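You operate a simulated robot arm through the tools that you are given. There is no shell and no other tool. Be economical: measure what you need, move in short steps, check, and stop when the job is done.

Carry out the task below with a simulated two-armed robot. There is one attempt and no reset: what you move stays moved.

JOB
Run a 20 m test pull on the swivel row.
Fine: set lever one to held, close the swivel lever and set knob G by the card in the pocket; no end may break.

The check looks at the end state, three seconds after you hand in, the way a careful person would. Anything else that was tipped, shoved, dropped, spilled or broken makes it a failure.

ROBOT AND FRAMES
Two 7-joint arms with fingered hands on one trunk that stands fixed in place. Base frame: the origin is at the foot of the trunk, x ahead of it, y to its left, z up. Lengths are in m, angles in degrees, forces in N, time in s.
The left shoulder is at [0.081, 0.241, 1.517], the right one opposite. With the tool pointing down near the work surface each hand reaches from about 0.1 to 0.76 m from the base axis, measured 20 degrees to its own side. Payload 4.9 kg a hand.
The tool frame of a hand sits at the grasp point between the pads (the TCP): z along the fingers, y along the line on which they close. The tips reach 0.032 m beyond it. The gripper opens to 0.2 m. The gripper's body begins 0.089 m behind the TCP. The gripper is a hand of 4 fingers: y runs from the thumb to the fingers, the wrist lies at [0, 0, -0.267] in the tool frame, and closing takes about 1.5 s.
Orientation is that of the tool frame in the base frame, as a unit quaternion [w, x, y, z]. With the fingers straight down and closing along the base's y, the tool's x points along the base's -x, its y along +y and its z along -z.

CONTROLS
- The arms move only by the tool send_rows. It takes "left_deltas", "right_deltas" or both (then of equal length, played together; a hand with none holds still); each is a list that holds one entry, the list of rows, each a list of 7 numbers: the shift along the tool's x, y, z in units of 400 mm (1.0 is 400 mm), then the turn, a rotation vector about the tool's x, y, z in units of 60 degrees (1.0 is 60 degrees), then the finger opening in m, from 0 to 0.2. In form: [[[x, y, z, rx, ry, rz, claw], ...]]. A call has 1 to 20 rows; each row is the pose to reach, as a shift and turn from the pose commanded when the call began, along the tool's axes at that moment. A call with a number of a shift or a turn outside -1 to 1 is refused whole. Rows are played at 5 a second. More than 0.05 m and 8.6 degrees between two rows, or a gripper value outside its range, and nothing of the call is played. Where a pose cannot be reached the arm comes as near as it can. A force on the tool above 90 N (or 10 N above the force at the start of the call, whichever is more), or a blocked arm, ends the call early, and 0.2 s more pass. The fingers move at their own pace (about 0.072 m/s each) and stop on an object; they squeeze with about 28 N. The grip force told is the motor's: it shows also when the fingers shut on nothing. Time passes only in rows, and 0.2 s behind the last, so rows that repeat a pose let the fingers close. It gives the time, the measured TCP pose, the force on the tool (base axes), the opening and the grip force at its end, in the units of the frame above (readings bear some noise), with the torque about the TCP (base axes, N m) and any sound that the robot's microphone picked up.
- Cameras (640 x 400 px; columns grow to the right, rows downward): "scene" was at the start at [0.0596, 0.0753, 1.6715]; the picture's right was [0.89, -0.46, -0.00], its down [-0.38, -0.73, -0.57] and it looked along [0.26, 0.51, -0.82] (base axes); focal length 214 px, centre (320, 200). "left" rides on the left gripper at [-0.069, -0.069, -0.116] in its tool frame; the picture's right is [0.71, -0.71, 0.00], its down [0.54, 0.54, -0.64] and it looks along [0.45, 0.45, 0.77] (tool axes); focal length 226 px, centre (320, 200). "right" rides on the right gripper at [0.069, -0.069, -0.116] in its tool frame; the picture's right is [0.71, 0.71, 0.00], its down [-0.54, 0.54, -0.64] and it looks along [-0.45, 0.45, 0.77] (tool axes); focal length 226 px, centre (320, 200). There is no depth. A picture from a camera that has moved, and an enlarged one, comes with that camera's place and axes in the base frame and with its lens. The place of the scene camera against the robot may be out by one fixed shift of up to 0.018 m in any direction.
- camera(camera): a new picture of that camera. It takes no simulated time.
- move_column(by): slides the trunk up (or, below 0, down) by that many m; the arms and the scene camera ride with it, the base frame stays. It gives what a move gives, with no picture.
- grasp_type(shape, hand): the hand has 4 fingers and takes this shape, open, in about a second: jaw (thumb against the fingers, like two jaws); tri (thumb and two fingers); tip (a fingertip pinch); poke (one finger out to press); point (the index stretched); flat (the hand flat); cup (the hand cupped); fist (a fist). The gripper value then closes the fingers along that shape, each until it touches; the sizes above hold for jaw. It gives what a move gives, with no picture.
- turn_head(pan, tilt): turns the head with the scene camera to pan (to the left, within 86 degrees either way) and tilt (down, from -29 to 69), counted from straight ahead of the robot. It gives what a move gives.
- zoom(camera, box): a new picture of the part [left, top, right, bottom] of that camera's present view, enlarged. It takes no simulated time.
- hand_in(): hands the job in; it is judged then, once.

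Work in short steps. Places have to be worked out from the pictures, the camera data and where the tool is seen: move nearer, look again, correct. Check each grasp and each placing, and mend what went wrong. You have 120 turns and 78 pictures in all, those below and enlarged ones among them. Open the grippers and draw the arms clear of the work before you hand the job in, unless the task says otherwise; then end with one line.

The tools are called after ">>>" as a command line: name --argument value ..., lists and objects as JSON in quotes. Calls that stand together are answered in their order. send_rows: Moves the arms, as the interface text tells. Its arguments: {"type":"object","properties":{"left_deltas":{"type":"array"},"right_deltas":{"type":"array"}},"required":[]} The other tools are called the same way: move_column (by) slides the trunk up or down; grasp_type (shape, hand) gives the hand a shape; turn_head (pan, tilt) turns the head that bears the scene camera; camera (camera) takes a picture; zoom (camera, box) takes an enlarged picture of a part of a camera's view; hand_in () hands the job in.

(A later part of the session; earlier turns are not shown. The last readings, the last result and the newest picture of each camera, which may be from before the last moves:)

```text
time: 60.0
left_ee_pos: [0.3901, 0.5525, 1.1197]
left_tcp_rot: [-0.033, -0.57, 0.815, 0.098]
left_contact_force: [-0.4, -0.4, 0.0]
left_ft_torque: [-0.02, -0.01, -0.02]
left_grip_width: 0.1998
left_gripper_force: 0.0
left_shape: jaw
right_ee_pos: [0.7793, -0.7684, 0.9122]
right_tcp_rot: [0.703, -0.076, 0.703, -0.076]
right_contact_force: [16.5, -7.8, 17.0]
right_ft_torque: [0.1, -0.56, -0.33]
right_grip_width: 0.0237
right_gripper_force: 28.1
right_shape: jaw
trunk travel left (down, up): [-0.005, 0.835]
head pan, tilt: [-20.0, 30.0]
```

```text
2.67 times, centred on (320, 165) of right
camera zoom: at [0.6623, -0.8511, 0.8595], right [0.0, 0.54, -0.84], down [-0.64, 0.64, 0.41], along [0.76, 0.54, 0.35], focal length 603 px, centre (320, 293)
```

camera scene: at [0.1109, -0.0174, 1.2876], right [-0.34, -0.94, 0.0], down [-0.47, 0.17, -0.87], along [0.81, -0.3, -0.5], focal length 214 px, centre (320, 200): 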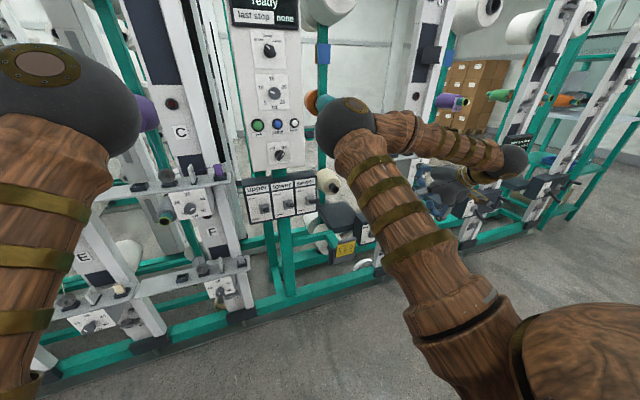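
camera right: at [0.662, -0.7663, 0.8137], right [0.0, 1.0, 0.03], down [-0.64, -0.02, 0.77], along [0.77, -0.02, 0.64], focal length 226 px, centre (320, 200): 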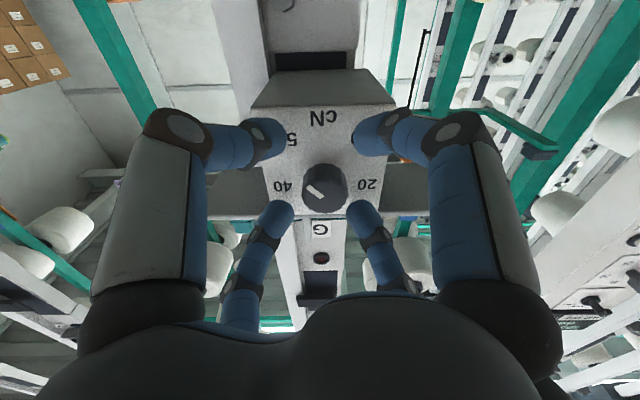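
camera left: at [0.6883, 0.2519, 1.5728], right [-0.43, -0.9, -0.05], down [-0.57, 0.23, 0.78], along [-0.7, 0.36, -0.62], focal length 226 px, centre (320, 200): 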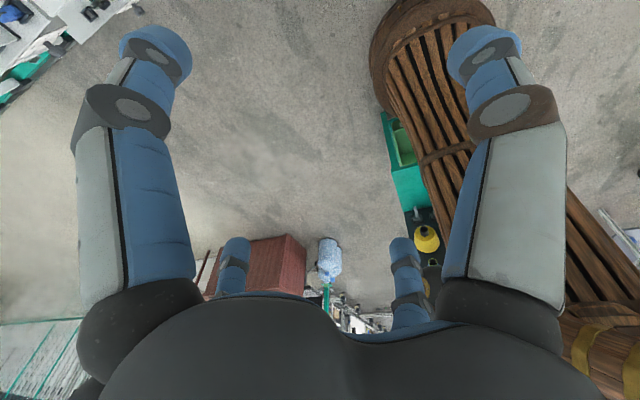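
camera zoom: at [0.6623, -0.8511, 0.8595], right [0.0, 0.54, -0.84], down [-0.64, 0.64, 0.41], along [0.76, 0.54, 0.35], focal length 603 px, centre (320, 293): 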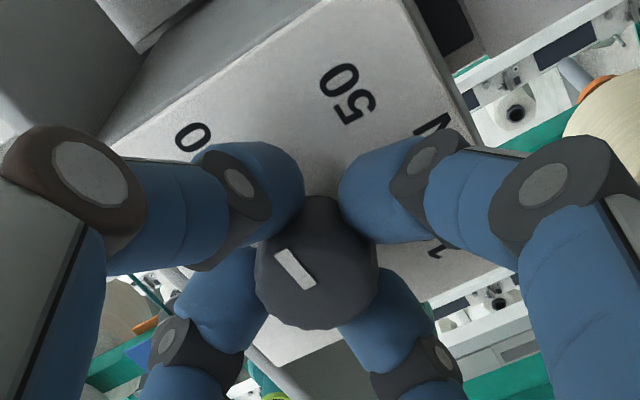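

The knob lagged ~19° in the fingers; the mark is about 60% of the way from 50 to 40. I turn on by 26°.

>>> send_rows --right_deltas '[[[0, 0, 0, 0, 0, -0.11, 0.005], [0, 0, 0, 0, 0, -0.22, 0.005], [0, 0, 0, 0, 0, -0.33, 0.005], [0, 0, 0, 0, 0, -0.44, 0.005], [0, 0, 0, 0, 0, -0.44, 0.005]]]'

>>> zoom --camera "right" --box '[240, 90, 400, 240]'

```text
time: 61.2
left_ee_pos: [0.3896, 0.5535, 1.1204]
left_tcp_rot: [-0.035, -0.569, 0.816, 0.097]
left_contact_force: [0.2, 0.1, 0.1]
left_ft_torque: [0.01, -0.05, -0.03]
left_grip_width: 0.1998
left_gripper_force: 0.0
left_shape: jaw
right_ee_pos: [0.7786, -0.7684, 0.9127]
right_tcp_rot: [0.668, -0.235, 0.666, -0.234]
right_contact_force: [18.6, -11.6, 23.7]
right_ft_torque: [0.11, -0.69, -0.42]
right_grip_width: 0.024
right_gripper_force: 27.7
right_shape: jaw
trunk travel left (down, up): [-0.005, 0.835]
head pan, tilt: [-20.0, 30.0]
```

```text
2.67 times, centred on (320, 165) of right
camera zoom: at [0.662, -0.8655, 0.9018], right [0.0, 0.11, -0.99], down [-0.64, 0.76, 0.08], along [0.76, 0.64, 0.07], focal length 603 px, centre (320, 293)
```

zoom: 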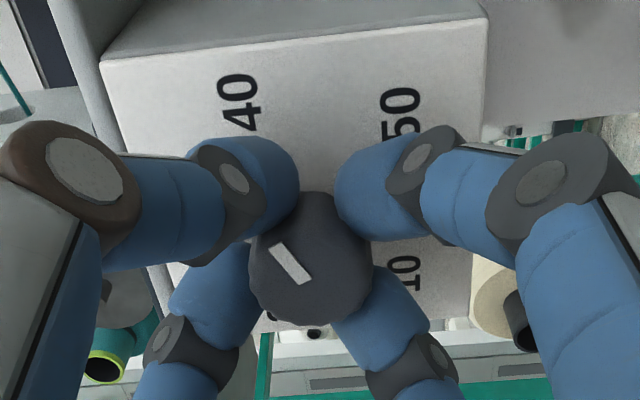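

By projection the mark stands at ≈62–65°, and the "40" label at ≈63–67°. I release and check.

>>> send_rows --right_deltas '[[[0, 0, 0, 0, 0, 0, 0.03], [0, 0, 0, 0, 0, 0, 0.05], [0, 0, 0, 0, 0, 0, 0.07], [0, 0, 0, 0, 0, 0, 0.07], [0, 0, -0.1, 0, 0, 0, 0.07], [0, 0, -0.2, 0, 0, 0, 0.07]]]'

>>> zoom --camera "right" --box '[260, 70, 400, 210]'

```text
time: 62.6
left_ee_pos: [0.3898, 0.5517, 1.1193]
left_tcp_rot: [-0.035, -0.57, 0.815, 0.098]
left_contact_force: [-1.0, -1.1, -0.2]
left_ft_torque: [0.02, -0.02, -0.01]
left_grip_width: 0.1998
left_gripper_force: 0.1
left_shape: jaw
right_ee_pos: [0.6975, -0.7684, 0.9089]
right_tcp_rot: [0.668, -0.234, 0.667, -0.232]
right_contact_force: [-0.4, -0.1, 0.6]
right_ft_torque: [0.01, -0.01, -0.02]
right_grip_width: 0.0696
right_gripper_force: 0.0
right_shape: jaw
trunk travel left (down, up): [-0.005, 0.835]
head pan, tilt: [-20.0, 30.0]
```

```text
2.86 times, centred on (330, 140) of right
camera zoom: at [0.5803, -0.8654, 0.8992], right [0.0, 0.11, -0.99], down [-0.65, 0.76, 0.09], along [0.76, 0.64, 0.07], focal length 646 px, centre (291, 371)
```

zoom: 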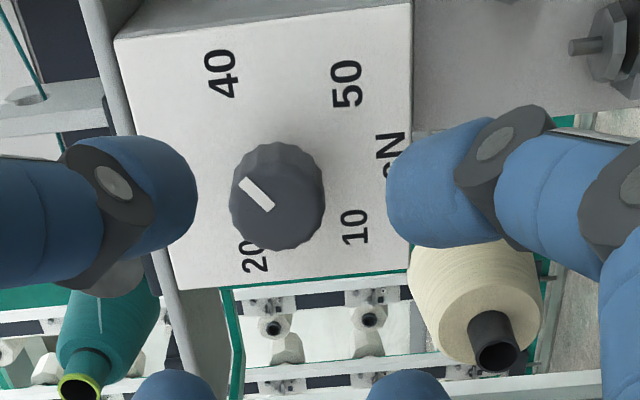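

The scale is exactly ±67.5° per 10 and the mark now reads ≈57.5°, i.e. ~38.5 — about 9° too far. I go back in (re-centred on y -0.7645, z 0.915), grip, and turn back clockwise ~14° allowing for lag.

>>> send_rows --right_deltas '[[[-0.016, 0, 0.07, 0, 0, 0, 0.07], [-0.016, 0, 0.14, 0, 0, 0, 0.07], [-0.016, 0, 0.2, 0, 0, 0, 0.07], [-0.016, 0, 0.2, 0, 0, 0, 0.05], [-0.016, 0, 0.2, 0, 0, 0, 0.03], [-0.016, 0, 0.2, 0, 0, 0, 0.01], [-0.016, 0, 0.2, 0, 0, 0, 0.01], [-0.016, 0, 0.2, 0, 0, 0, 0.01], [-0.016, 0, 0.2, 0, 0, 0.12, 0.01], [-0.016, 0, 0.2, 0, 0, 0.23, 0.01], [-0.016, 0, 0.2, 0, 0, 0.23, 0.01]]]'

>>> zoom --camera "right" --box '[240, 90, 400, 240]'

```text
time: 65.0
left_ee_pos: [0.3902, 0.5525, 1.1199]
left_tcp_rot: [-0.034, -0.569, 0.816, 0.098]
left_contact_force: [-0.3, 0.1, -0.7]
left_ft_torque: [0.05, -0.04, 0.03]
left_grip_width: 0.1999
left_gripper_force: 0.0
left_shape: jaw
right_ee_pos: [0.7774, -0.7649, 0.9153]
right_tcp_rot: [0.69, -0.155, 0.691, -0.15]
right_contact_force: [6.3, -4.8, 4.6]
right_ft_torque: [-0.03, -0.12, -0.18]
right_grip_width: 0.0284
right_gripper_force: 27.8
right_shape: jaw
trunk travel left (down, up): [-0.005, 0.835]
head pan, tilt: [-20.0, 30.0]
```

```text
2.67 times, centred on (320, 165) of right
camera zoom: at [0.662, -0.8567, 0.882], right [0.0, 0.35, -0.94], down [-0.64, 0.72, 0.27], along [0.76, 0.6, 0.22], focal length 603 px, centre (320, 293)
```

zoom: 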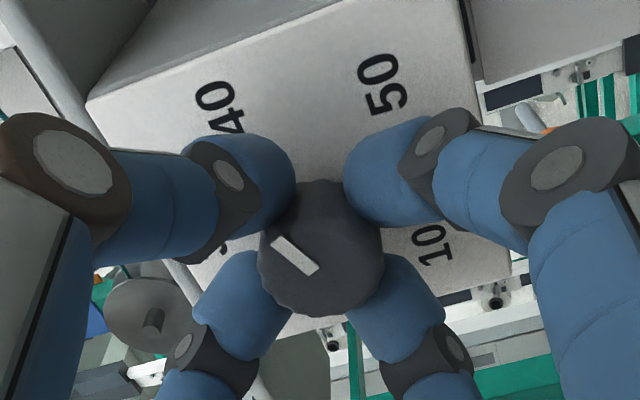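

The mark now projects to ≈65–70°, matching 40 (67.5°). I release, back off and check.

>>> send_rows --right_deltas '[[[0, 0, 0, 0, 0, 0, 0.03], [0, 0, 0, 0, 0, 0, 0.05], [0, 0, 0, 0, 0, 0, 0.07], [0, 0, 0, 0, 0, 0, 0.07], [0, 0, -0.1, 0, 0, 0, 0.07], [0, 0, -0.2, 0, 0, 0, 0.07]]]'

>>> zoom --camera "right" --box '[260, 70, 400, 210]'

```text
time: 66.4
left_ee_pos: [0.3886, 0.5519, 1.1203]
left_tcp_rot: [-0.035, -0.569, 0.816, 0.098]
left_contact_force: [-0.8, 0.0, 0.2]
left_ft_torque: [-0.01, -0.03, 0.01]
left_grip_width: 0.2
left_gripper_force: 0.1
left_shape: jaw
right_ee_pos: [0.6971, -0.7644, 0.9159]
right_tcp_rot: [0.691, -0.153, 0.691, -0.151]
right_contact_force: [-0.3, 0.3, 0.3]
right_ft_torque: [0.0, 0.0, -0.03]
right_grip_width: 0.0697
right_gripper_force: 0.0
right_shape: jaw
trunk travel left (down, up): [-0.005, 0.835]
head pan, tilt: [-20.0, 30.0]
```

```text
2.86 times, centred on (330, 140) of right
camera zoom: at [0.5814, -0.8556, 0.8824], right [0.0, 0.35, -0.94], down [-0.64, 0.72, 0.27], along [0.76, 0.61, 0.22], focal length 646 px, centre (291, 371)
```

zoom: 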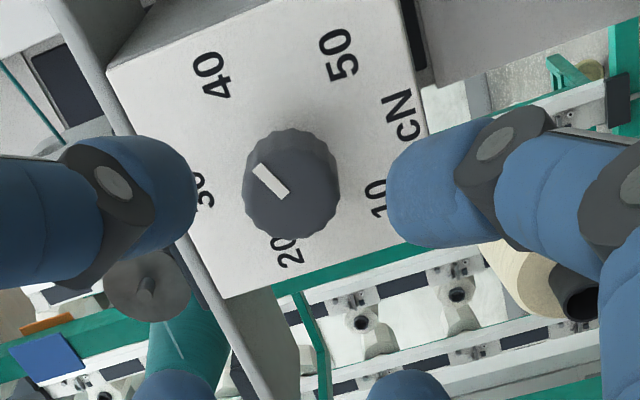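

Knob G reads 40. Now to the panel: I back off and travel left and up to in front of it, rolling the hand level.

>>> send_rows --right_deltas '[[[0, 0, -0.1, 0, 0, 0, 0.07], [0, 0, -0.2, 0, 0, 0, 0.07], [0, 0, -0.3, 0, 0, 0, 0.07], [-0.08, 0.06, -0.3, 0, 0, 0.04, 0.07], [-0.16, 0.12, -0.3, 0, 0, 0.08, 0.07], [-0.24, 0.18, -0.3, 0, 0, 0.12, 0.07], [-0.32, 0.24, -0.3, 0, 0, 0.16, 0.07], [-0.4, 0.3, -0.3, 0, 0, 0.2, 0.07], [-0.48, 0.36, -0.3, 0, 0, 0.25, 0.07], [-0.56, 0.42, -0.3, 0, 0, 0.3, 0.07], [-0.64, 0.48, -0.3, 0, 0, 0.34, 0.07], [-0.73, 0.53, -0.3, 0, 0, 0.38, 0.07], [-0.82, 0.585, -0.3, 0, 0, 0.42, 0.07]]]'

>>> camera --camera "scene"

```text
time: 69.2
left_ee_pos: [0.3884, 0.5546, 1.1185]
left_tcp_rot: [-0.035, -0.571, 0.815, 0.097]
left_contact_force: [0.4, 0.2, 0.0]
left_ft_torque: [-0.04, -0.03, 0.0]
left_grip_width: 0.2
left_gripper_force: 0.1
left_shape: jaw
right_ee_pos: [0.5851, -0.4199, 1.1179]
right_tcp_rot: [0.707, 0.0, 0.708, 0.004]
right_contact_force: [-0.3, 0.7, 0.2]
right_ft_torque: [0.02, 0.01, -0.07]
right_grip_width: 0.07
right_gripper_force: 0.0
right_shape: jaw
right hand out of reach, approached as far as the arm can: row 13
trunk travel left (down, up): [-0.005, 0.835]
head pan, tilt: [-20.0, 30.0]
```

```text
13 pictures are left
camera scene: at [0.1102, -0.0175, 1.2876], right [-0.34, -0.94, 0.0], down [-0.47, 0.17, -0.87], along [0.81, -0.3, -0.5], focal length 214 px, centre (320, 200)
```

scene: 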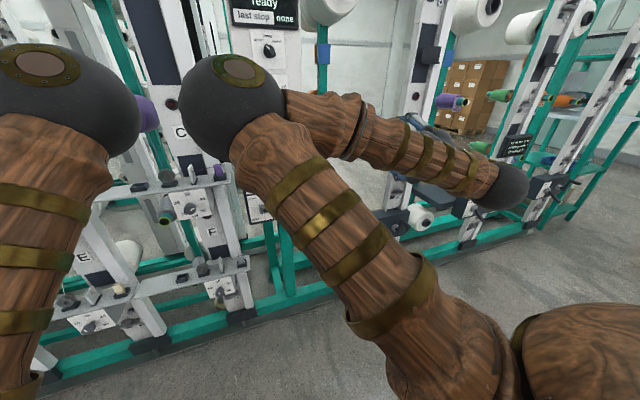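

Only 13 pictures remain, so I steer by readings. I yaw the hand 50° left (this swings the elbow to the right) while rising.

>>> send_rows --right_deltas '[[[-0.04, -0.03, 0, -0.13, 0, 0, 0.07], [-0.08, -0.06, 0, -0.27, 0, 0, 0.07], [-0.12, -0.09, 0, -0.41, 0, 0, 0.07], [-0.16, -0.12, 0, -0.55, 0, 0, 0.07], [-0.2, -0.12, 0, -0.69, 0, 0, 0.07], [-0.25, -0.12, 0, -0.83, 0, 0, 0.07], [-0.25, -0.12, 0, -0.83, 0, 0, 0.07]]]'

```text
time: 70.8
left_ee_pos: [0.3892, 0.5526, 1.119]
left_tcp_rot: [-0.034, -0.57, 0.815, 0.097]
left_contact_force: [-0.5, -0.3, -0.2]
left_ft_torque: [0.01, 0.02, 0.01]
left_grip_width: 0.1999
left_gripper_force: 0.0
left_shape: jaw
right_ee_pos: [0.8345, -0.418, 1.2084]
right_tcp_rot: [0.642, -0.296, 0.64, 0.301]
right_contact_force: [-0.5, 1.0, 1.0]
right_ft_torque: [-0.02, 0.03, -0.02]
right_grip_width: 0.0697
right_gripper_force: 0.0
right_shape: jaw
right hand out of reach, approached as far as the arm can: row 2, 3, 4, 5, 6, 7
trunk travel left (down, up): [-0.005, 0.835]
head pan, tilt: [-20.0, 30.0]
```

The arm drifted outward to x=0.83 with no contact. I pull it back to x≈0.66 holding that yaw.

>>> send_rows --right_deltas '[[[-0.02, 0.065, -0.054, 0, 0, 0, 0.07], [-0.04, 0.13, -0.11, 0, 0, 0, 0.07], [-0.06, 0.195, -0.162, 0, 0, 0, 0.07], [-0.08, 0.26, -0.216, 0, 0, 0, 0.07], [-0.1, 0.325, -0.27, 0, 0, 0, 0.07], [-0.1, 0.325, -0.27, 0, 0, 0, 0.07]]]'

>>> camera --camera "scene"

```text
time: 72.2
left_ee_pos: [0.3888, 0.5524, 1.1202]
left_tcp_rot: [-0.035, -0.569, 0.816, 0.099]
left_contact_force: [-0.5, 0.2, -0.5]
left_ft_torque: [0.03, -0.01, 0.03]
left_grip_width: 0.1997
left_gripper_force: 0.1
left_shape: jaw
right_ee_pos: [0.8337, -0.4097, 1.2418]
right_tcp_rot: [0.642, -0.294, 0.641, 0.3]
right_contact_force: [0.0, -0.7, 0.7]
right_ft_torque: [-0.01, 0.0, 0.0]
right_grip_width: 0.0698
right_gripper_force: 0.1
right_shape: jaw
right hand out of reach, approached as far as the arm can: row 1, 2, 3, 4, 5, 6
trunk travel left (down, up): [-0.005, 0.835]
head pan, tilt: [-20.0, 30.0]
```

```text
12 pictures are left
camera scene: at [0.111, -0.0192, 1.2875], right [-0.34, -0.94, 0.0], down [-0.47, 0.17, -0.87], along [0.81, -0.3, -0.5], focal length 214 px, centre (320, 200)
```

scene: 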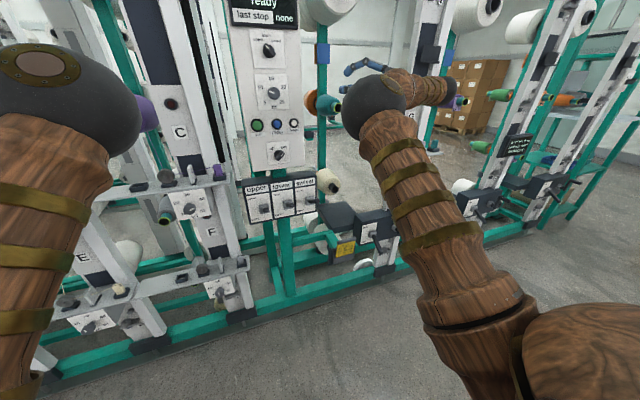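

The panel and levers are clear, the elbow is right. The wrist is folded; I yaw back right 40° while moving left to (0.70,-0.2,1.28).

>>> send_rows --right_deltas '[[[-0.015, 0.084, 0.0, 0.096, 0, 0, 0.07], [-0.03, 0.168, 0.01, 0.192, 0, 0, 0.07], [-0.045, 0.252, 0.04, 0.288, 0, 0, 0.07], [-0.06, 0.336, 0.08, 0.384, 0, 0, 0.07], [-0.075, 0.42, 0.12, 0.48, 0, 0, 0.07], [-0.09, 0.5, 0.16, 0.576, 0, 0, 0.07], [-0.1, 0.587, 0.19, 0.67, 0, 0, 0.07], [-0.1, 0.587, 0.19, 0.67, 0, 0, 0.07]]]'

```text
time: 73.8
left_ee_pos: [0.3797, 0.5622, 1.1194]
left_tcp_rot: [-0.035, -0.58, 0.808, 0.096]
left_contact_force: [-0.3, 0.8, 0.3]
left_ft_torque: [-0.04, -0.03, 0.0]
left_grip_width: 0.1998
left_gripper_force: 0.0
left_shape: jaw
right_ee_pos: [0.6974, -0.3552, 1.2924]
right_tcp_rot: [0.716, 0.013, 0.698, 0.011]
right_contact_force: [0.4, 0.8, 0.0]
right_ft_torque: [0.0, -0.05, 0.05]
right_grip_width: 0.07
right_gripper_force: 0.1
right_shape: jaw
trunk travel left (down, up): [-0.005, 0.835]
head pan, tilt: [-20.0, 30.0]
stopped in row 7 (right hand): the arm was blocked; the commanded pose is now the measured one
```

The right elbow met the left arm again (left hand shifted 1 cm). I take the right hand a little back right and tuck the left arm farther left and back to make room.

>>> send_rows --right_deltas '[[[0, -0.07, 0, 0, 0, 0, 0.07], [0, -0.14, 0, 0, 0, 0, 0.07], [0, -0.2, 0, 0, 0, 0, 0.07]]]'

>>> send_rows --left_deltas '[[[-0.035, 0.074, 0.041, 0, 0, -0.05, 0.2], [-0.07, 0.148, 0.082, 0, 0, -0.1, 0.2], [-0.105, 0.222, 0.123, 0, 0, -0.15, 0.2], [-0.14, 0.296, 0.164, 0, 0, -0.2, 0.2], [-0.175, 0.37, 0.205, 0, 0, -0.25, 0.2], [-0.21, 0.444, 0.246, 0, 0, -0.3, 0.2], [-0.245, 0.518, 0.287, 0, 0, -0.35, 0.2], [-0.28, 0.592, 0.328, 0, 0, -0.4, 0.2], [-0.315, 0.666, 0.369, 0, 0, -0.4, 0.2], [-0.35, 0.74, 0.41, 0, 0, -0.4, 0.2]]]'

```text
time: 74.6
left_ee_pos: [0.38, 0.5594, 1.1195]
left_tcp_rot: [-0.035, -0.58, 0.808, 0.096]
left_contact_force: [0.0, -0.2, 0.3]
left_ft_torque: [0.0, -0.01, 0.0]
left_grip_width: 0.2002
left_gripper_force: 0.1
left_shape: jaw
right_ee_pos: [0.697, -0.4349, 1.2896]
right_tcp_rot: [0.716, 0.012, 0.698, 0.012]
right_contact_force: [0.0, 0.3, 0.4]
right_ft_torque: [0.01, -0.03, 0.02]
right_grip_width: 0.0701
right_gripper_force: 0.0
right_shape: jaw
trunk travel left (down, up): [-0.005, 0.835]
head pan, tilt: [-20.0, 30.0]
```

```text
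time: 76.8
left_ee_pos: [0.12, 0.8032, 1.0251]
left_tcp_rot: [0.014, 0.736, -0.669, -0.102]
left_contact_force: [-0.1, 0.4, 0.5]
left_ft_torque: [-0.04, -0.03, -0.03]
left_grip_width: 0.2
left_gripper_force: 0.0
left_shape: jaw
right_ee_pos: [0.6963, -0.4327, 1.2907]
right_tcp_rot: [0.717, 0.013, 0.697, 0.009]
right_contact_force: [-0.4, 0.7, 0.4]
right_ft_torque: [0.01, -0.01, -0.02]
right_grip_width: 0.0699
right_gripper_force: 0.0
right_shape: jaw
trunk travel left (down, up): [-0.005, 0.835]
head pan, tilt: [-20.0, 30.0]
```

Left arm is tucked away. Now the right hand moves to in front of the metre dial, (0.68,-0.14,1.25).

>>> send_rows --right_deltas '[[[0.012, 0.09, -0.01, 0, 0.01, 0, 0.07], [0.025, 0.18, -0.02, 0, 0.015, 0, 0.07], [0.037, 0.27, -0.03, 0, 0.02, 0, 0.07], [0.05, 0.36, -0.04, 0, 0.03, 0, 0.07], [0.062, 0.45, -0.05, 0, 0.03, 0, 0.07], [0.075, 0.54, -0.05, 0, 0.03, 0, 0.07], [0.087, 0.63, -0.05, 0, 0.03, 0, 0.07], [0.1, 0.725, -0.05, 0, 0.03, 0, 0.07], [0.1, 0.725, -0.05, 0, 0.03, 0, 0.07]]]'

>>> camera --camera "right"

```text
time: 78.8
left_ee_pos: [0.1225, 0.803, 1.0272]
left_tcp_rot: [0.014, 0.736, -0.669, -0.102]
left_contact_force: [0.6, -0.4, -0.6]
left_ft_torque: [0.01, -0.01, 0.04]
left_grip_width: 0.2
left_gripper_force: 0.0
left_shape: jaw
right_ee_pos: [0.6805, -0.1452, 1.2583]
right_tcp_rot: [0.705, 0.013, 0.709, 0.01]
right_contact_force: [0.3, 0.1, 0.2]
right_ft_torque: [-0.01, -0.01, -0.01]
right_grip_width: 0.0701
right_gripper_force: 0.0
right_shape: jaw
trunk travel left (down, up): [-0.005, 0.835]
head pan, tilt: [-20.0, 30.0]
```

```text
11 pictures are left
camera right: at [0.5627, -0.2111, 1.1879], right [0.0, 0.73, -0.68], down [-0.64, 0.52, 0.56], along [0.77, 0.44, 0.47], focal length 226 px, centre (320, 200)
```

right: 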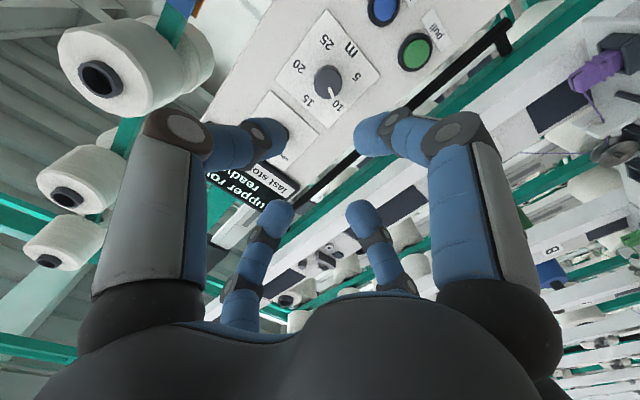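

Metre dial reads 10; the knob's face is at y≈-0.157, z≈1.23. I centre on it at x≈0.745 with roll -45° and take a second view for depth.

>>> send_rows --right_deltas '[[[0.011, -0.005, 0.027, 0, 0, -0.125, 0.07], [0.022, -0.01, 0.054, 0, 0, -0.25, 0.07], [0.033, -0.016, 0.08, 0, 0, -0.375, 0.07], [0.044, -0.021, 0.107, 0, 0, -0.5, 0.07], [0.055, -0.027, 0.134, 0, 0, -0.625, 0.07], [0.066, -0.032, 0.161, 0, 0, -0.75, 0.07], [0.066, -0.032, 0.161, 0, 0, -0.75, 0.07]]]'

>>> camera --camera "right"

```text
time: 80.4
left_ee_pos: [0.1217, 0.8034, 1.0265]
left_tcp_rot: [0.014, 0.736, -0.669, -0.102]
left_contact_force: [-0.2, 0.9, -0.1]
left_ft_torque: [-0.03, -0.04, 0.01]
left_grip_width: 0.1999
left_gripper_force: 0.0
left_shape: jaw
right_ee_pos: [0.743, -0.156, 1.2309]
right_tcp_rot: [0.656, -0.26, 0.659, -0.261]
right_contact_force: [-0.3, 0.0, 0.1]
right_ft_torque: [0.01, 0.0, -0.03]
right_grip_width: 0.07
right_gripper_force: 0.0
right_shape: jaw
trunk travel left (down, up): [-0.005, 0.835]
head pan, tilt: [-20.0, 30.0]
```

```text
10 pictures are left
camera right: at [0.6253, -0.2534, 1.229], right [0.0, 0.03, -1.0], down [-0.64, 0.77, 0.03], along [0.77, 0.64, 0.02], focal length 226 px, centre (320, 200)
```

right: 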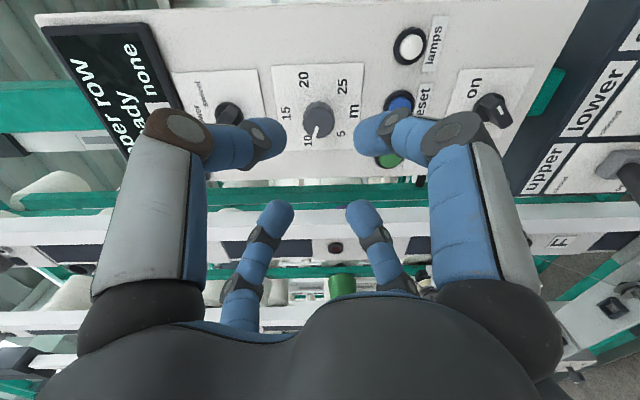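

From the ring geometry: label plate x≈0.904, axis y≈-0.160, z≈1.234. I advance to TCP x≈0.860 and close on the knob.

>>> send_rows --right_deltas '[[[0, -0.004, 0.08, 0, 0, 0, 0.07], [0, -0.008, 0.16, 0, 0, 0, 0.07], [0, -0.012, 0.24, 0, 0, 0, 0.07], [0, -0.012, 0.2925, 0, 0, 0, 0.07], [0, -0.012, 0.2925, 0, 0, 0, 0.06], [0, -0.012, 0.2925, 0, 0, 0, 0.04], [0, -0.012, 0.2925, 0, 0, 0, 0.02], [0, -0.012, 0.2925, 0, 0, 0, 0.01], [0, -0.012, 0.2925, 0, 0, 0, 0.01], [0, -0.012, 0.2925, 0, 0, 0, 0.01]]]'

```text
time: 82.6
left_ee_pos: [0.1222, 0.8037, 1.0258]
left_tcp_rot: [0.015, 0.736, -0.669, -0.103]
left_contact_force: [-0.7, 0.5, 0.2]
left_ft_torque: [0.0, 0.02, 0.0]
left_grip_width: 0.1999
left_gripper_force: 0.1
left_shape: jaw
right_ee_pos: [0.8613, -0.1592, 1.2326]
right_tcp_rot: [0.656, -0.262, 0.659, -0.26]
right_contact_force: [2.6, 5.0, 1.6]
right_ft_torque: [0.01, -0.04, 0.25]
right_grip_width: 0.0273
right_gripper_force: 28.1
right_shape: jaw
trunk travel left (down, up): [-0.005, 0.835]
head pan, tilt: [-20.0, 30.0]
```

Gripped (0.027). I turn clockwise ~59°, then a further 36° if it follows.

>>> send_rows --right_deltas '[[[0, 0, 0, 0, 0, 0.14, 0.01], [0, 0, 0, 0, 0, 0.28, 0.01], [0, 0, 0, 0, 0, 0.42, 0.01], [0, 0, 0, 0, 0, 0.56, 0.01], [0, 0, 0, 0, 0, 0.7, 0.01], [0, 0, 0, 0, 0, 0.84, 0.01], [0, 0, 0, 0, 0, 0.98, 0.01]]]'

>>> send_rows --right_deltas '[[[0, 0, 0, 0, 0, 0.14, 0.01], [0, 0, 0, 0, 0, 0.28, 0.01], [0, 0, 0, 0, 0, 0.42, 0.01], [0, 0, 0, 0, 0, 0.56, 0.01], [0, 0, 0, 0, 0, 0.6, 0.01], [0, 0, 0, 0, 0, 0.6, 0.01]]]'

>>> camera --camera "right"

```text
time: 84.2
left_ee_pos: [0.1226, 0.8019, 1.0259]
left_tcp_rot: [0.014, 0.735, -0.67, -0.103]
left_contact_force: [-0.5, 0.3, -0.1]
left_ft_torque: [0.04, 0.01, -0.05]
left_grip_width: 0.1998
left_gripper_force: 0.0
left_shape: jaw
right_ee_pos: [0.8615, -0.1596, 1.2329]
right_tcp_rot: [0.697, 0.098, 0.703, 0.097]
right_contact_force: [-5.2, 5.5, -14.5]
right_ft_torque: [-0.05, 0.53, 0.22]
right_grip_width: 0.0268
right_gripper_force: 27.7
right_shape: jaw
trunk travel left (down, up): [-0.005, 0.835]
head pan, tilt: [-20.0, 30.0]
```

```text
time: 85.6
left_ee_pos: [0.123, 0.8029, 1.0249]
left_tcp_rot: [0.015, 0.736, -0.669, -0.102]
left_contact_force: [-0.2, 0.1, 0.1]
left_ft_torque: [-0.01, 0.01, 0.0]
left_grip_width: 0.2
left_gripper_force: 0.0
left_shape: jaw
right_ee_pos: [0.8619, -0.158, 1.2337]
right_tcp_rot: [0.634, 0.31, 0.639, 0.306]
right_contact_force: [-11.6, 7.1, -24.8]
right_ft_torque: [-0.14, 1.06, 0.26]
right_grip_width: 0.0269
right_gripper_force: 28.4
right_shape: jaw
trunk travel left (down, up): [-0.005, 0.835]
head pan, tilt: [-20.0, 30.0]
```

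```text
9 pictures are left
camera right: at [0.7439, -0.1476, 1.1374], right [0.0, 0.99, 0.12], down [-0.64, -0.09, 0.77], along [0.77, -0.08, 0.63], focal length 226 px, centre (320, 200)
```

right: 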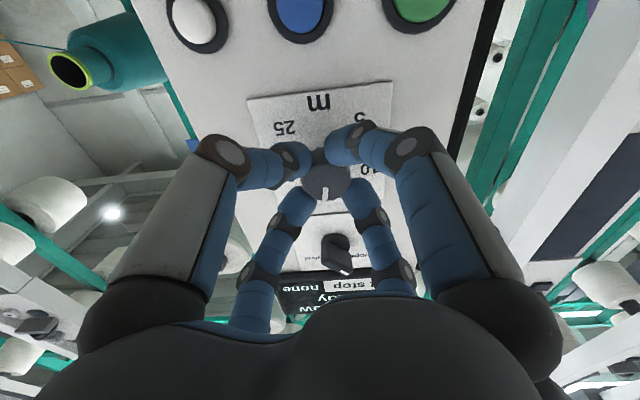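

The mark is at about 15 (knob lagged). I open in place, roll back, and regrip for the second part.

>>> send_rows --right_deltas '[[[0, 0, 0, 0, 0, 0, 0.04], [0, 0, 0, 0, 0, 0, 0.06], [0, 0, 0, 0, 0, 0, 0.07], [0, 0, 0, 0, 0, 0, 0.07], [0, 0, 0, 0, 0, -0.14, 0.07], [0, 0, 0, 0, 0, -0.28, 0.07], [0, 0, 0, 0, 0, -0.42, 0.07], [0, 0, 0, 0, 0, -0.56, 0.07], [0, 0, 0, 0, 0, -0.7, 0.07], [0, 0, 0, 0, 0, -0.84, 0.07], [0, 0, 0, 0, 0, -0.98, 0.07]]]'

>>> send_rows --right_deltas '[[[0, 0, 0, 0, 0, -0.14, 0.07], [0, 0, 0, 0, 0, -0.28, 0.07], [0, 0, 0, 0, 0, -0.42, 0.07], [0, 0, 0, 0, 0, -0.55, 0.07], [0, 0, 0, 0, 0, -0.55, 0.06], [0, 0, 0, 0, 0, -0.55, 0.04], [0, 0, 0, 0, 0, -0.55, 0.02], [0, 0, 0, 0, 0, -0.55, 0.01], [0, 0, 0, 0, 0, -0.55, 0.01], [0, 0, 0, 0, 0, -0.55, 0.01]]]'

>>> send_rows --right_deltas '[[[0, 0, 0, 0, 0, 0.14, 0.01], [0, 0, 0, 0, 0, 0.28, 0.01], [0, 0, 0, 0, 0, 0.42, 0.01], [0, 0, 0, 0, 0, 0.56, 0.01], [0, 0, 0, 0, 0, 0.7, 0.01], [0, 0, 0, 0, 0, 0.84, 0.01], [0, 0, 0, 0, 0, 0.98, 0.01]]]'

>>> send_rows --right_deltas '[[[0, 0, 0, 0, 0, 0.12, 0.01], [0, 0, 0, 0, 0, 0.25, 0.01], [0, 0, 0, 0, 0, 0.37, 0.01], [0, 0, 0, 0, 0, 0.37, 0.01]]]'

>>> zoom --camera "right" --box '[230, 70, 430, 280]'

```text
time: 88.0
left_ee_pos: [0.1214, 0.8025, 1.0272]
left_tcp_rot: [0.014, 0.735, -0.67, -0.102]
left_contact_force: [-0.7, -0.2, -0.3]
left_ft_torque: [-0.02, 0.02, -0.04]
left_grip_width: 0.1999
left_gripper_force: 0.0
left_shape: jaw
right_ee_pos: [0.859, -0.1596, 1.234]
right_tcp_rot: [0.704, -0.044, 0.708, -0.045]
right_contact_force: [0.2, -0.3, 0.4]
right_ft_torque: [-0.01, -0.01, -0.01]
right_grip_width: 0.0696
right_gripper_force: 0.0
right_shape: jaw
trunk travel left (down, up): [-0.005, 0.835]
head pan, tilt: [-20.0, 30.0]
```

```text
time: 90.2
left_ee_pos: [0.1212, 0.8042, 1.025]
left_tcp_rot: [0.014, 0.736, -0.67, -0.102]
left_contact_force: [-0.1, 0.0, -0.7]
left_ft_torque: [0.03, 0.04, 0.01]
left_grip_width: 0.2002
left_gripper_force: 0.1
left_shape: jaw
right_ee_pos: [0.8611, -0.1579, 1.2331]
right_tcp_rot: [0.662, -0.243, 0.666, -0.243]
right_contact_force: [2.4, 4.9, 0.2]
right_ft_torque: [-0.02, 0.01, 0.2]
right_grip_width: 0.0277
right_gripper_force: 28.3
right_shape: jaw
trunk travel left (down, up): [-0.005, 0.835]
head pan, tilt: [-20.0, 30.0]
```

```text
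time: 91.8
left_ee_pos: [0.1223, 0.8023, 1.0265]
left_tcp_rot: [0.015, 0.736, -0.669, -0.102]
left_contact_force: [0.5, -0.5, 0.0]
left_ft_torque: [-0.01, -0.01, -0.03]
left_grip_width: 0.1999
left_gripper_force: 0.1
left_shape: jaw
right_ee_pos: [0.8616, -0.1583, 1.2317]
right_tcp_rot: [0.695, 0.116, 0.7, 0.115]
right_contact_force: [-5.1, 5.2, -14.6]
right_ft_torque: [-0.06, 0.5, 0.24]
right_grip_width: 0.0271
right_gripper_force: 28.1
right_shape: jaw
trunk travel left (down, up): [-0.005, 0.835]
head pan, tilt: [-20.0, 30.0]
```

```text
time: 92.8
left_ee_pos: [0.1231, 0.8037, 1.0262]
left_tcp_rot: [0.015, 0.736, -0.669, -0.102]
left_contact_force: [-0.3, -0.2, 0.5]
left_ft_torque: [0.01, 0.04, -0.02]
left_grip_width: 0.1999
left_gripper_force: 0.0
left_shape: jaw
right_ee_pos: [0.8612, -0.1594, 1.2328]
right_tcp_rot: [0.66, 0.249, 0.665, 0.245]
right_contact_force: [-6.6, 5.7, -18.8]
right_ft_torque: [-0.04, 0.7, 0.2]
right_grip_width: 0.0275
right_gripper_force: 28.1
right_shape: jaw
trunk travel left (down, up): [-0.005, 0.835]
head pan, tilt: [-20.0, 30.0]
```

```text
1.90 times, centred on (330, 175) of right
camera zoom: at [0.7437, -0.1654, 1.1369], right [0.0, 1.0, -0.07], down [-0.64, 0.06, 0.77], along [0.77, 0.04, 0.64], focal length 431 px, centre (301, 248)
```

zoom: 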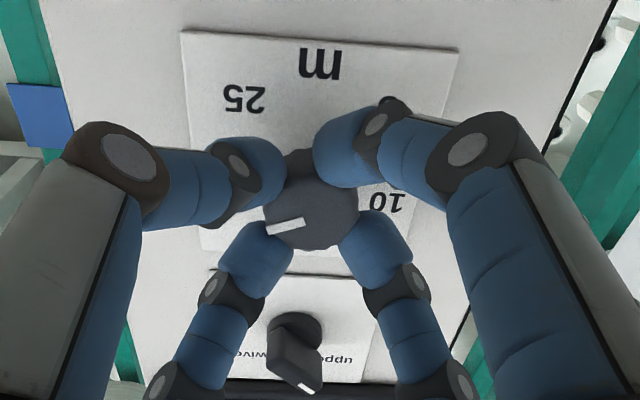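

The mark projects to ≈69°: 20 m. I release, back off and check together with the row selector.

>>> send_rows --right_deltas '[[[0, 0, 0, 0, 0, 0, 0.03], [0, 0, 0, 0, 0, 0, 0.05], [0, 0, 0, 0, 0, 0, 0.07], [0, 0, 0, 0, 0, 0, 0.07], [0, 0, -0.1, 0, 0, 0, 0.07], [0, 0, -0.2, 0, 0, 0, 0.07], [0, 0, -0.28, 0, 0, 0, 0.07]]]'

>>> zoom --camera "right" --box '[240, 40, 400, 190]'

```text
time: 94.4
left_ee_pos: [0.122, 0.8027, 1.0263]
left_tcp_rot: [0.015, 0.735, -0.67, -0.102]
left_contact_force: [0.3, 0.7, -0.7]
left_ft_torque: [0.0, 0.01, 0.01]
left_grip_width: 0.1999
left_gripper_force: 0.0
left_shape: jaw
right_ee_pos: [0.7471, -0.1595, 1.2387]
right_tcp_rot: [0.661, 0.248, 0.664, 0.246]
right_contact_force: [-0.9, 0.2, 0.9]
right_ft_torque: [-0.02, -0.01, -0.03]
right_grip_width: 0.0695
right_gripper_force: 0.1
right_shape: jaw
trunk travel left (down, up): [-0.005, 0.835]
head pan, tilt: [-20.0, 30.0]
```

```text
2.67 times, centred on (320, 115) of right
camera zoom: at [0.6295, -0.1667, 1.1428], right [0.0, 1.0, -0.07], down [-0.64, 0.06, 0.77], along [0.77, 0.04, 0.64], focal length 603 px, centre (320, 427)
```

zoom: 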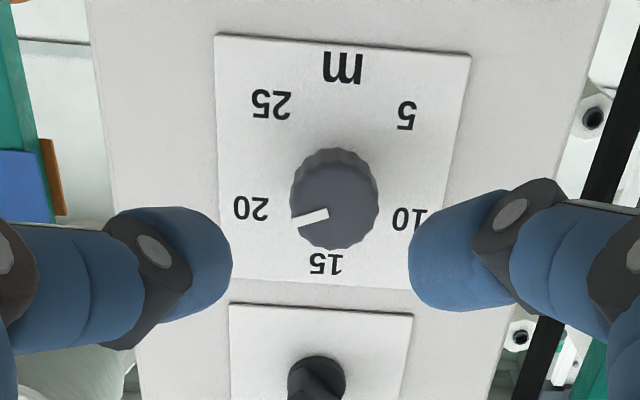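

Metre dial reads 20 (≈70°). Now the row selector, centred at about y -0.157, z 1.331, bar knob at "upper" (-45°): I line up with roll -45°.

>>> send_rows --right_deltas '[[[-0.024, 0.022, 0, 0, 0, -0.14, 0.08], [-0.048, 0.044, 0, 0, 0, -0.28, 0.08], [-0.073, 0.066, 0, 0, 0, -0.42, 0.08], [-0.097, 0.088, 0, 0, 0, -0.56, 0.08], [-0.121, 0.11, 0, 0, 0, -0.7, 0.08], [-0.146, 0.133, 0, 0, 0, -0.84, 0.08], [-0.17, 0.155, 0, 0, 0, -0.98, 0.08]]]'

>>> send_rows --right_deltas '[[[0, 0, 0, 0, 0, -0.14, 0.08], [0, 0, 0, 0, 0, -0.28, 0.08], [0, 0, 0, 0, 0, -0.45, 0.08], [0, 0, 0, 0, 0, -0.45, 0.08]]]'

>>> camera --camera "right"

```text
time: 96.0
left_ee_pos: [0.1212, 0.8023, 1.0256]
left_tcp_rot: [0.015, 0.736, -0.67, -0.102]
left_contact_force: [0.5, 0.2, 0.6]
left_ft_torque: [0.0, -0.03, -0.01]
left_grip_width: 0.2
left_gripper_force: 0.0
left_shape: jaw
right_ee_pos: [0.7505, -0.1587, 1.3268]
right_tcp_rot: [0.696, -0.11, 0.7, -0.111]
right_contact_force: [0.3, -0.3, 0.0]
right_ft_torque: [0.02, 0.02, 0.0]
right_grip_width: 0.0795
right_gripper_force: 0.1
right_shape: jaw
trunk travel left (down, up): [-0.005, 0.835]
head pan, tilt: [-20.0, 30.0]
```

```text
refused: row 3 steps farther than a row can; nothing moved
```

```text
6 pictures are left
camera right: at [0.6328, -0.2444, 1.2834], right [0.0, 0.45, -0.89], down [-0.64, 0.68, 0.35], along [0.77, 0.57, 0.29], focal length 226 px, centre (320, 200)
```

right: 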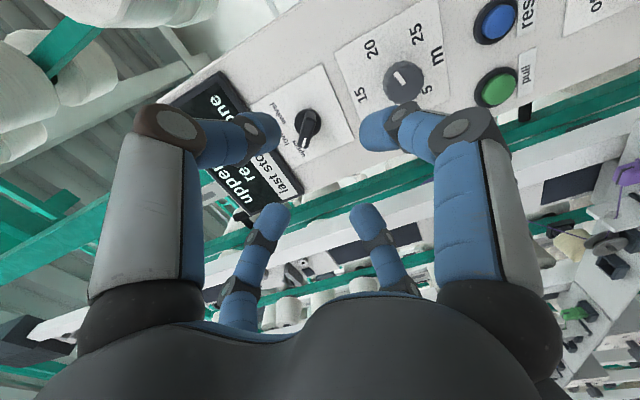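

Bar knob centre ≈(y -0.160, z 1.334). I finish the roll, advance to x≈0.86 and close on it.

>>> send_rows --right_deltas '[[[-0.015, -0.009, 0, 0, 0, -0.14, 0.08], [-0.015, -0.009, 0, 0, 0, -0.28, 0.08], [-0.015, -0.009, 0.05, 0, 0, -0.41, 0.08], [-0.015, -0.009, 0.12, 0, 0, -0.45, 0.08], [-0.015, -0.009, 0.2, 0, 0, -0.45, 0.08], [-0.015, -0.009, 0.275, 0, 0, -0.45, 0.08], [-0.015, -0.009, 0.275, 0, 0, -0.45, 0.06], [-0.015, -0.009, 0.275, 0, 0, -0.45, 0.04], [-0.015, -0.009, 0.275, 0, 0, -0.45, 0.02], [-0.015, -0.009, 0.275, 0, 0, -0.45, 0.01], [-0.015, -0.009, 0.275, 0, 0, -0.45, 0.01], [-0.015, -0.009, 0.275, 0, 0, -0.45, 0.01]]]'

```text
time: 98.6
left_ee_pos: [0.121, 0.8027, 1.0249]
left_tcp_rot: [0.014, 0.736, -0.669, -0.102]
left_contact_force: [0.4, 0.0, -0.9]
left_ft_torque: [0.03, -0.01, -0.01]
left_grip_width: 0.1997
left_gripper_force: 0.0
left_shape: jaw
right_ee_pos: [0.8599, -0.1576, 1.334]
right_tcp_rot: [0.652, -0.271, 0.655, -0.27]
right_contact_force: [1.5, 6.6, 11.0]
right_ft_torque: [-0.07, -0.27, 0.19]
right_grip_width: 0.0191
right_gripper_force: 28.6
right_shape: jaw
trunk travel left (down, up): [-0.005, 0.835]
head pan, tilt: [-20.0, 30.0]
```

Gripped (0.019). I turn clockwise 59° then 36°.

>>> send_rows --right_deltas '[[[0, 0, 0, 0, 0, 0.14, 0.01], [0, 0, 0, 0, 0, 0.28, 0.01], [0, 0, 0, 0, 0, 0.42, 0.01], [0, 0, 0, 0, 0, 0.56, 0.01], [0, 0, 0, 0, 0, 0.7, 0.01], [0, 0, 0, 0, 0, 0.84, 0.01], [0, 0, 0, 0, 0, 0.98, 0.01]]]'

>>> send_rows --right_deltas '[[[0, 0, 0, 0, 0, 0.14, 0.01], [0, 0, 0, 0, 0, 0.28, 0.01], [0, 0, 0, 0, 0, 0.42, 0.01], [0, 0, 0, 0, 0, 0.56, 0.01], [0, 0, 0, 0, 0, 0.6, 0.01], [0, 0, 0, 0, 0, 0.6, 0.01]]]'

>>> zoom --camera "scene" --box '[200, 0, 320, 180]'

```text
time: 100.2
left_ee_pos: [0.1201, 0.8051, 1.0236]
left_tcp_rot: [0.015, 0.736, -0.669, -0.1]
left_contact_force: [0.0, 0.2, -1.1]
left_ft_torque: [0.01, 0.02, 0.0]
left_grip_width: 0.2
left_gripper_force: 0.0
left_shape: jaw
right_ee_pos: [0.8573, -0.1512, 1.3357]
right_tcp_rot: [0.7, 0.083, 0.704, 0.085]
right_contact_force: [-3.6, 24.2, 10.5]
right_ft_torque: [-0.33, 0.28, 0.62]
right_grip_width: 0.0186
right_gripper_force: 28.2
right_shape: jaw
trunk travel left (down, up): [-0.005, 0.835]
head pan, tilt: [-20.0, 30.0]
heard: click
```

```text
time: 101.6
left_ee_pos: [0.1172, 0.8061, 1.0246]
left_tcp_rot: [0.013, 0.736, -0.67, -0.099]
left_contact_force: [-0.1, -0.7, 0.5]
left_ft_torque: [0.0, -0.05, -0.01]
left_grip_width: 0.1998
left_gripper_force: 0.0
left_shape: jaw
right_ee_pos: [0.8551, -0.1547, 1.3339]
right_tcp_rot: [0.646, 0.295, 0.644, 0.285]
right_contact_force: [-8.3, 19.6, 43.2]
right_ft_torque: [-0.25, -1.38, 0.58]
right_grip_width: 0.0173
right_gripper_force: 27.9
right_shape: jaw
trunk travel left (down, up): [-0.005, 0.835]
head pan, tilt: [-20.0, 30.0]
heard: click, click
```

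```text
2.22 times, centred on (260, 90) of scene
camera zoom: at [0.1042, -0.015, 1.2887], right [-0.34, -0.94, 0.0], down [-0.47, 0.17, -0.87], along [0.82, -0.3, -0.49], focal length 477 px, centre (453, 444)
```

zoom: 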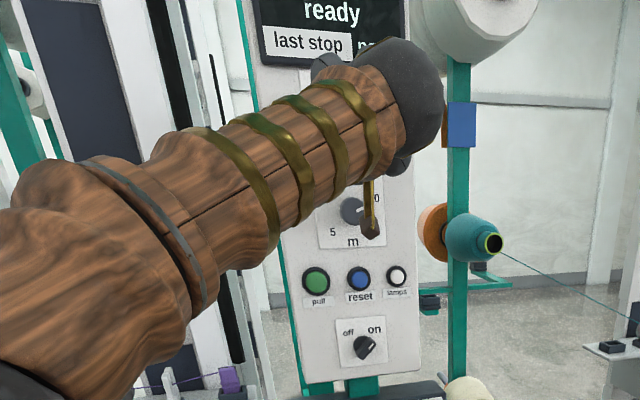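

Clicks heard. I release, back off, and read the display and selector.

>>> send_rows --right_deltas '[[[0, 0, 0, 0, 0, 0, 0.03], [0, 0, 0, 0, 0, 0, 0.06], [0, 0, 0, 0, 0, 0, 0.08], [0, 0, 0, 0, 0, 0, 0.08], [0, 0, -0.1, 0, 0, 0, 0.08], [0, 0, -0.2, 0, 0, 0, 0.08], [0, 0, -0.3, 0, 0, 0, 0.08], [0, 0, -0.38, 0, 0, 0, 0.08]]]'

>>> camera --camera "right"

```text
time: 103.1
left_ee_pos: [0.1212, 0.8006, 1.025]
left_tcp_rot: [0.014, 0.736, -0.67, -0.101]
left_contact_force: [0.0, 0.2, 0.3]
left_ft_torque: [-0.02, 0.0, 0.01]
left_grip_width: 0.2001
left_gripper_force: 0.1
left_shape: jaw
right_ee_pos: [0.779, -0.2735, 1.3235]
right_tcp_rot: [0.66, 0.351, 0.621, 0.237]
right_contact_force: [0.2, -0.5, -0.2]
right_ft_torque: [-0.01, -0.01, 0.0]
right_grip_width: 0.08
right_gripper_force: 0.1
right_shape: jaw
trunk travel left (down, up): [-0.005, 0.835]
head pan, tilt: [-20.0, 30.0]
heard: click
stopped in row 7 (right hand): the arm was blocked; the commanded pose is now the measured one
```

```text
4 pictures are left
camera right: at [0.6635, -0.2461, 1.2297], right [0.17, 0.98, 0.07], down [-0.63, 0.05, 0.78], along [0.76, -0.18, 0.63], focal length 226 px, centre (320, 200)
```

right: 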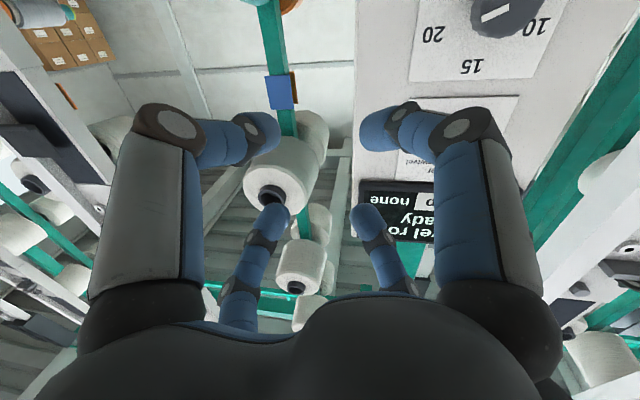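

The display shows "swivel row … ready", metres still at 20. The arm drifted right when freed; I re-level and move to (0.70,-0.20,1.20) before pressing pull.

>>> send_rows --right_deltas '[[[0.02, -0.01, -0.06, -0.02, 0.007, -0.115, 0.08], [0.06, -0.03, -0.12, -0.045, 0.015, -0.235, 0.08], [0.11, -0.05, -0.17, -0.068, 0.023, -0.352, 0.08], [0.16, -0.08, -0.2, -0.09, 0.03, -0.47, 0.08], [0.22, -0.1, -0.22, -0.113, 0.038, -0.587, 0.08], [0.27, -0.12, -0.22, -0.136, 0.046, -0.705, 0.08], [0.315, -0.14, -0.22, -0.159, 0.054, -0.82, 0.08]]]'

>>> grasp_type --hand "right" --shape "poke"

```text
time: 104.7
left_ee_pos: [0.1224, 0.8021, 1.0269]
left_tcp_rot: [0.015, 0.735, -0.67, -0.103]
left_contact_force: [0.2, 0.2, 0.6]
left_ft_torque: [0.01, 0.01, 0.04]
left_grip_width: 0.1998
left_gripper_force: 0.0
left_shape: jaw
right_ee_pos: [0.7017, -0.201, 1.2012]
right_tcp_rot: [0.707, 0.0, 0.707, 0.001]
right_contact_force: [0.0, -0.2, 0.3]
right_ft_torque: [-0.02, 0.0, -0.01]
right_grip_width: 0.0799
right_gripper_force: 0.0
right_shape: jaw
trunk travel left (down, up): [-0.005, 0.835]
head pan, tilt: [-20.0, 30.0]
```

```text
time: 105.6
left_ee_pos: [0.1214, 0.8035, 1.0263]
left_tcp_rot: [0.014, 0.735, -0.67, -0.102]
left_contact_force: [-0.1, 0.7, 0.3]
left_ft_torque: [-0.01, -0.01, 0.02]
left_grip_width: 0.1999
left_gripper_force: 0.0
left_shape: jaw
right_ee_pos: [0.7012, -0.2007, 1.2012]
right_tcp_rot: [0.707, 0.001, 0.707, 0.001]
right_contact_force: [-0.1, -0.1, -0.7]
right_ft_torque: [0.02, 0.01, 0.02]
right_grip_width: 0.0
right_gripper_force: 0.0
right_shape: poke
trunk travel left (down, up): [-0.005, 0.835]
head pan, tilt: [-20.0, 30.0]
```

Hand level. I bring the poke finger in front of the pull button (y≈-0.099, z≈1.141) at TCP x=0.80 and verify.

>>> send_rows --right_deltas '[[[0.03, 0.05, 0.05, 0, 0, 0, 0], [0.06, 0.1, 0.1, 0, 0, 0, 0], [0.09, 0.15, 0.15, 0, 0, 0, 0], [0.12, 0.2, 0.2, 0, 0, 0, 0], [0.15, 0.254, 0.2475, 0, 0, 0, 0], [0.15, 0.254, 0.2475, 0, 0, 0, 0]]]'

>>> camera --camera "right"

```text
time: 107.0
left_ee_pos: [0.1222, 0.802, 1.0268]
left_tcp_rot: [0.014, 0.735, -0.67, -0.102]
left_contact_force: [-1.2, -0.5, 0.2]
left_ft_torque: [0.05, 0.01, 0.0]
left_grip_width: 0.2
left_gripper_force: 0.1
left_shape: jaw
right_ee_pos: [0.8, -0.0973, 1.1421]
right_tcp_rot: [0.708, 0.002, 0.707, 0.0]
right_contact_force: [0.7, -0.6, -0.6]
right_ft_torque: [0.02, 0.01, 0.02]
right_grip_width: 0.0002
right_gripper_force: 0.1
right_shape: poke
trunk travel left (down, up): [-0.005, 0.835]
head pan, tilt: [-20.0, 30.0]
```

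```text
3 pictures are left
camera right: at [0.683, -0.1661, 1.0737], right [0.0, 0.71, -0.71], down [-0.64, 0.54, 0.54], along [0.77, 0.45, 0.46], focal length 226 px, centre (320, 200)
```

right: 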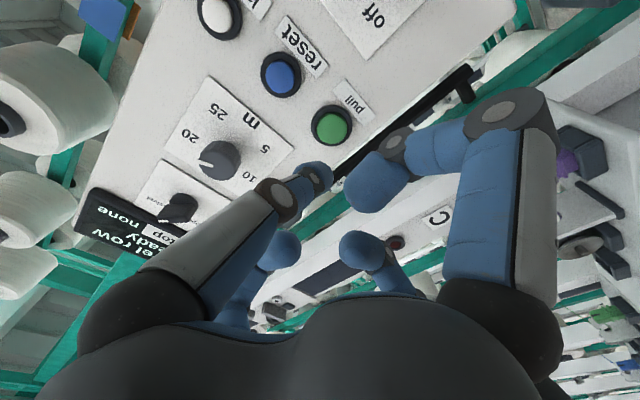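

The button projects to about (y -0.100, z 1.131). I lower 1 cm and push forward slowly.

>>> send_rows --right_deltas '[[[0.025, -0.006, 0.03, 0, 0, 0, 0], [0.025, -0.006, 0.06, 0, 0, 0, 0], [0.025, -0.006, 0.09, 0, 0, 0, 0], [0.025, -0.006, 0.11, 0, 0, 0, 0], [0.025, -0.006, 0.125, 0, 0, 0, 0], [0.025, -0.006, 0.14, 0, 0, 0, 0], [0.025, -0.006, 0.15, 0, 0, 0, 0], [0.025, -0.006, 0.16, 0, 0, 0, 0]]]'

```text
time: 108.8
left_ee_pos: [0.1207, 0.8028, 1.0272]
left_tcp_rot: [0.015, 0.736, -0.669, -0.103]
left_contact_force: [0.2, 0.6, 0.1]
left_ft_torque: [-0.01, 0.02, 0.02]
left_grip_width: 0.1998
left_gripper_force: 0.0
left_shape: jaw
right_ee_pos: [0.863, -0.102, 1.1329]
right_tcp_rot: [0.707, 0.002, 0.707, 0.001]
right_contact_force: [-0.2, -0.9, 0.3]
right_ft_torque: [-0.01, -0.02, 0.0]
right_grip_width: 0.0003
right_gripper_force: 0.0
right_shape: poke
trunk travel left (down, up): [-0.005, 0.835]
head pan, tilt: [-20.0, 30.0]
```

No contact yet at tip x≈0.895; I go on in small steps.

>>> send_rows --right_deltas '[[[0, 0, 0.012, 0, 0, 0, 0], [0, 0, 0.024, 0, 0, 0, 0], [0, 0, 0.036, 0, 0, 0, 0], [0, 0, 0.048, 0, 0, 0, 0], [0, 0, 0.058, 0, 0, 0, 0]]]'

```text
time: 110.0
left_ee_pos: [0.1192, 0.8028, 1.026]
left_tcp_rot: [0.014, 0.736, -0.669, -0.101]
left_contact_force: [-0.4, -1.0, 0.2]
left_ft_torque: [-0.04, -0.01, -0.01]
left_grip_width: 0.1999
left_gripper_force: 0.1
left_shape: jaw
right_ee_pos: [0.8813, -0.1038, 1.1353]
right_tcp_rot: [0.709, 0.001, 0.706, 0.001]
right_contact_force: [-30.7, -5.5, -6.1]
right_ft_torque: [-0.02, 0.31, -0.15]
right_grip_width: 0.0001
right_gripper_force: 0.1
right_shape: poke
trunk travel left (down, up): [-0.005, 0.835]
head pan, tilt: [-20.0, 30.0]
heard: click
```

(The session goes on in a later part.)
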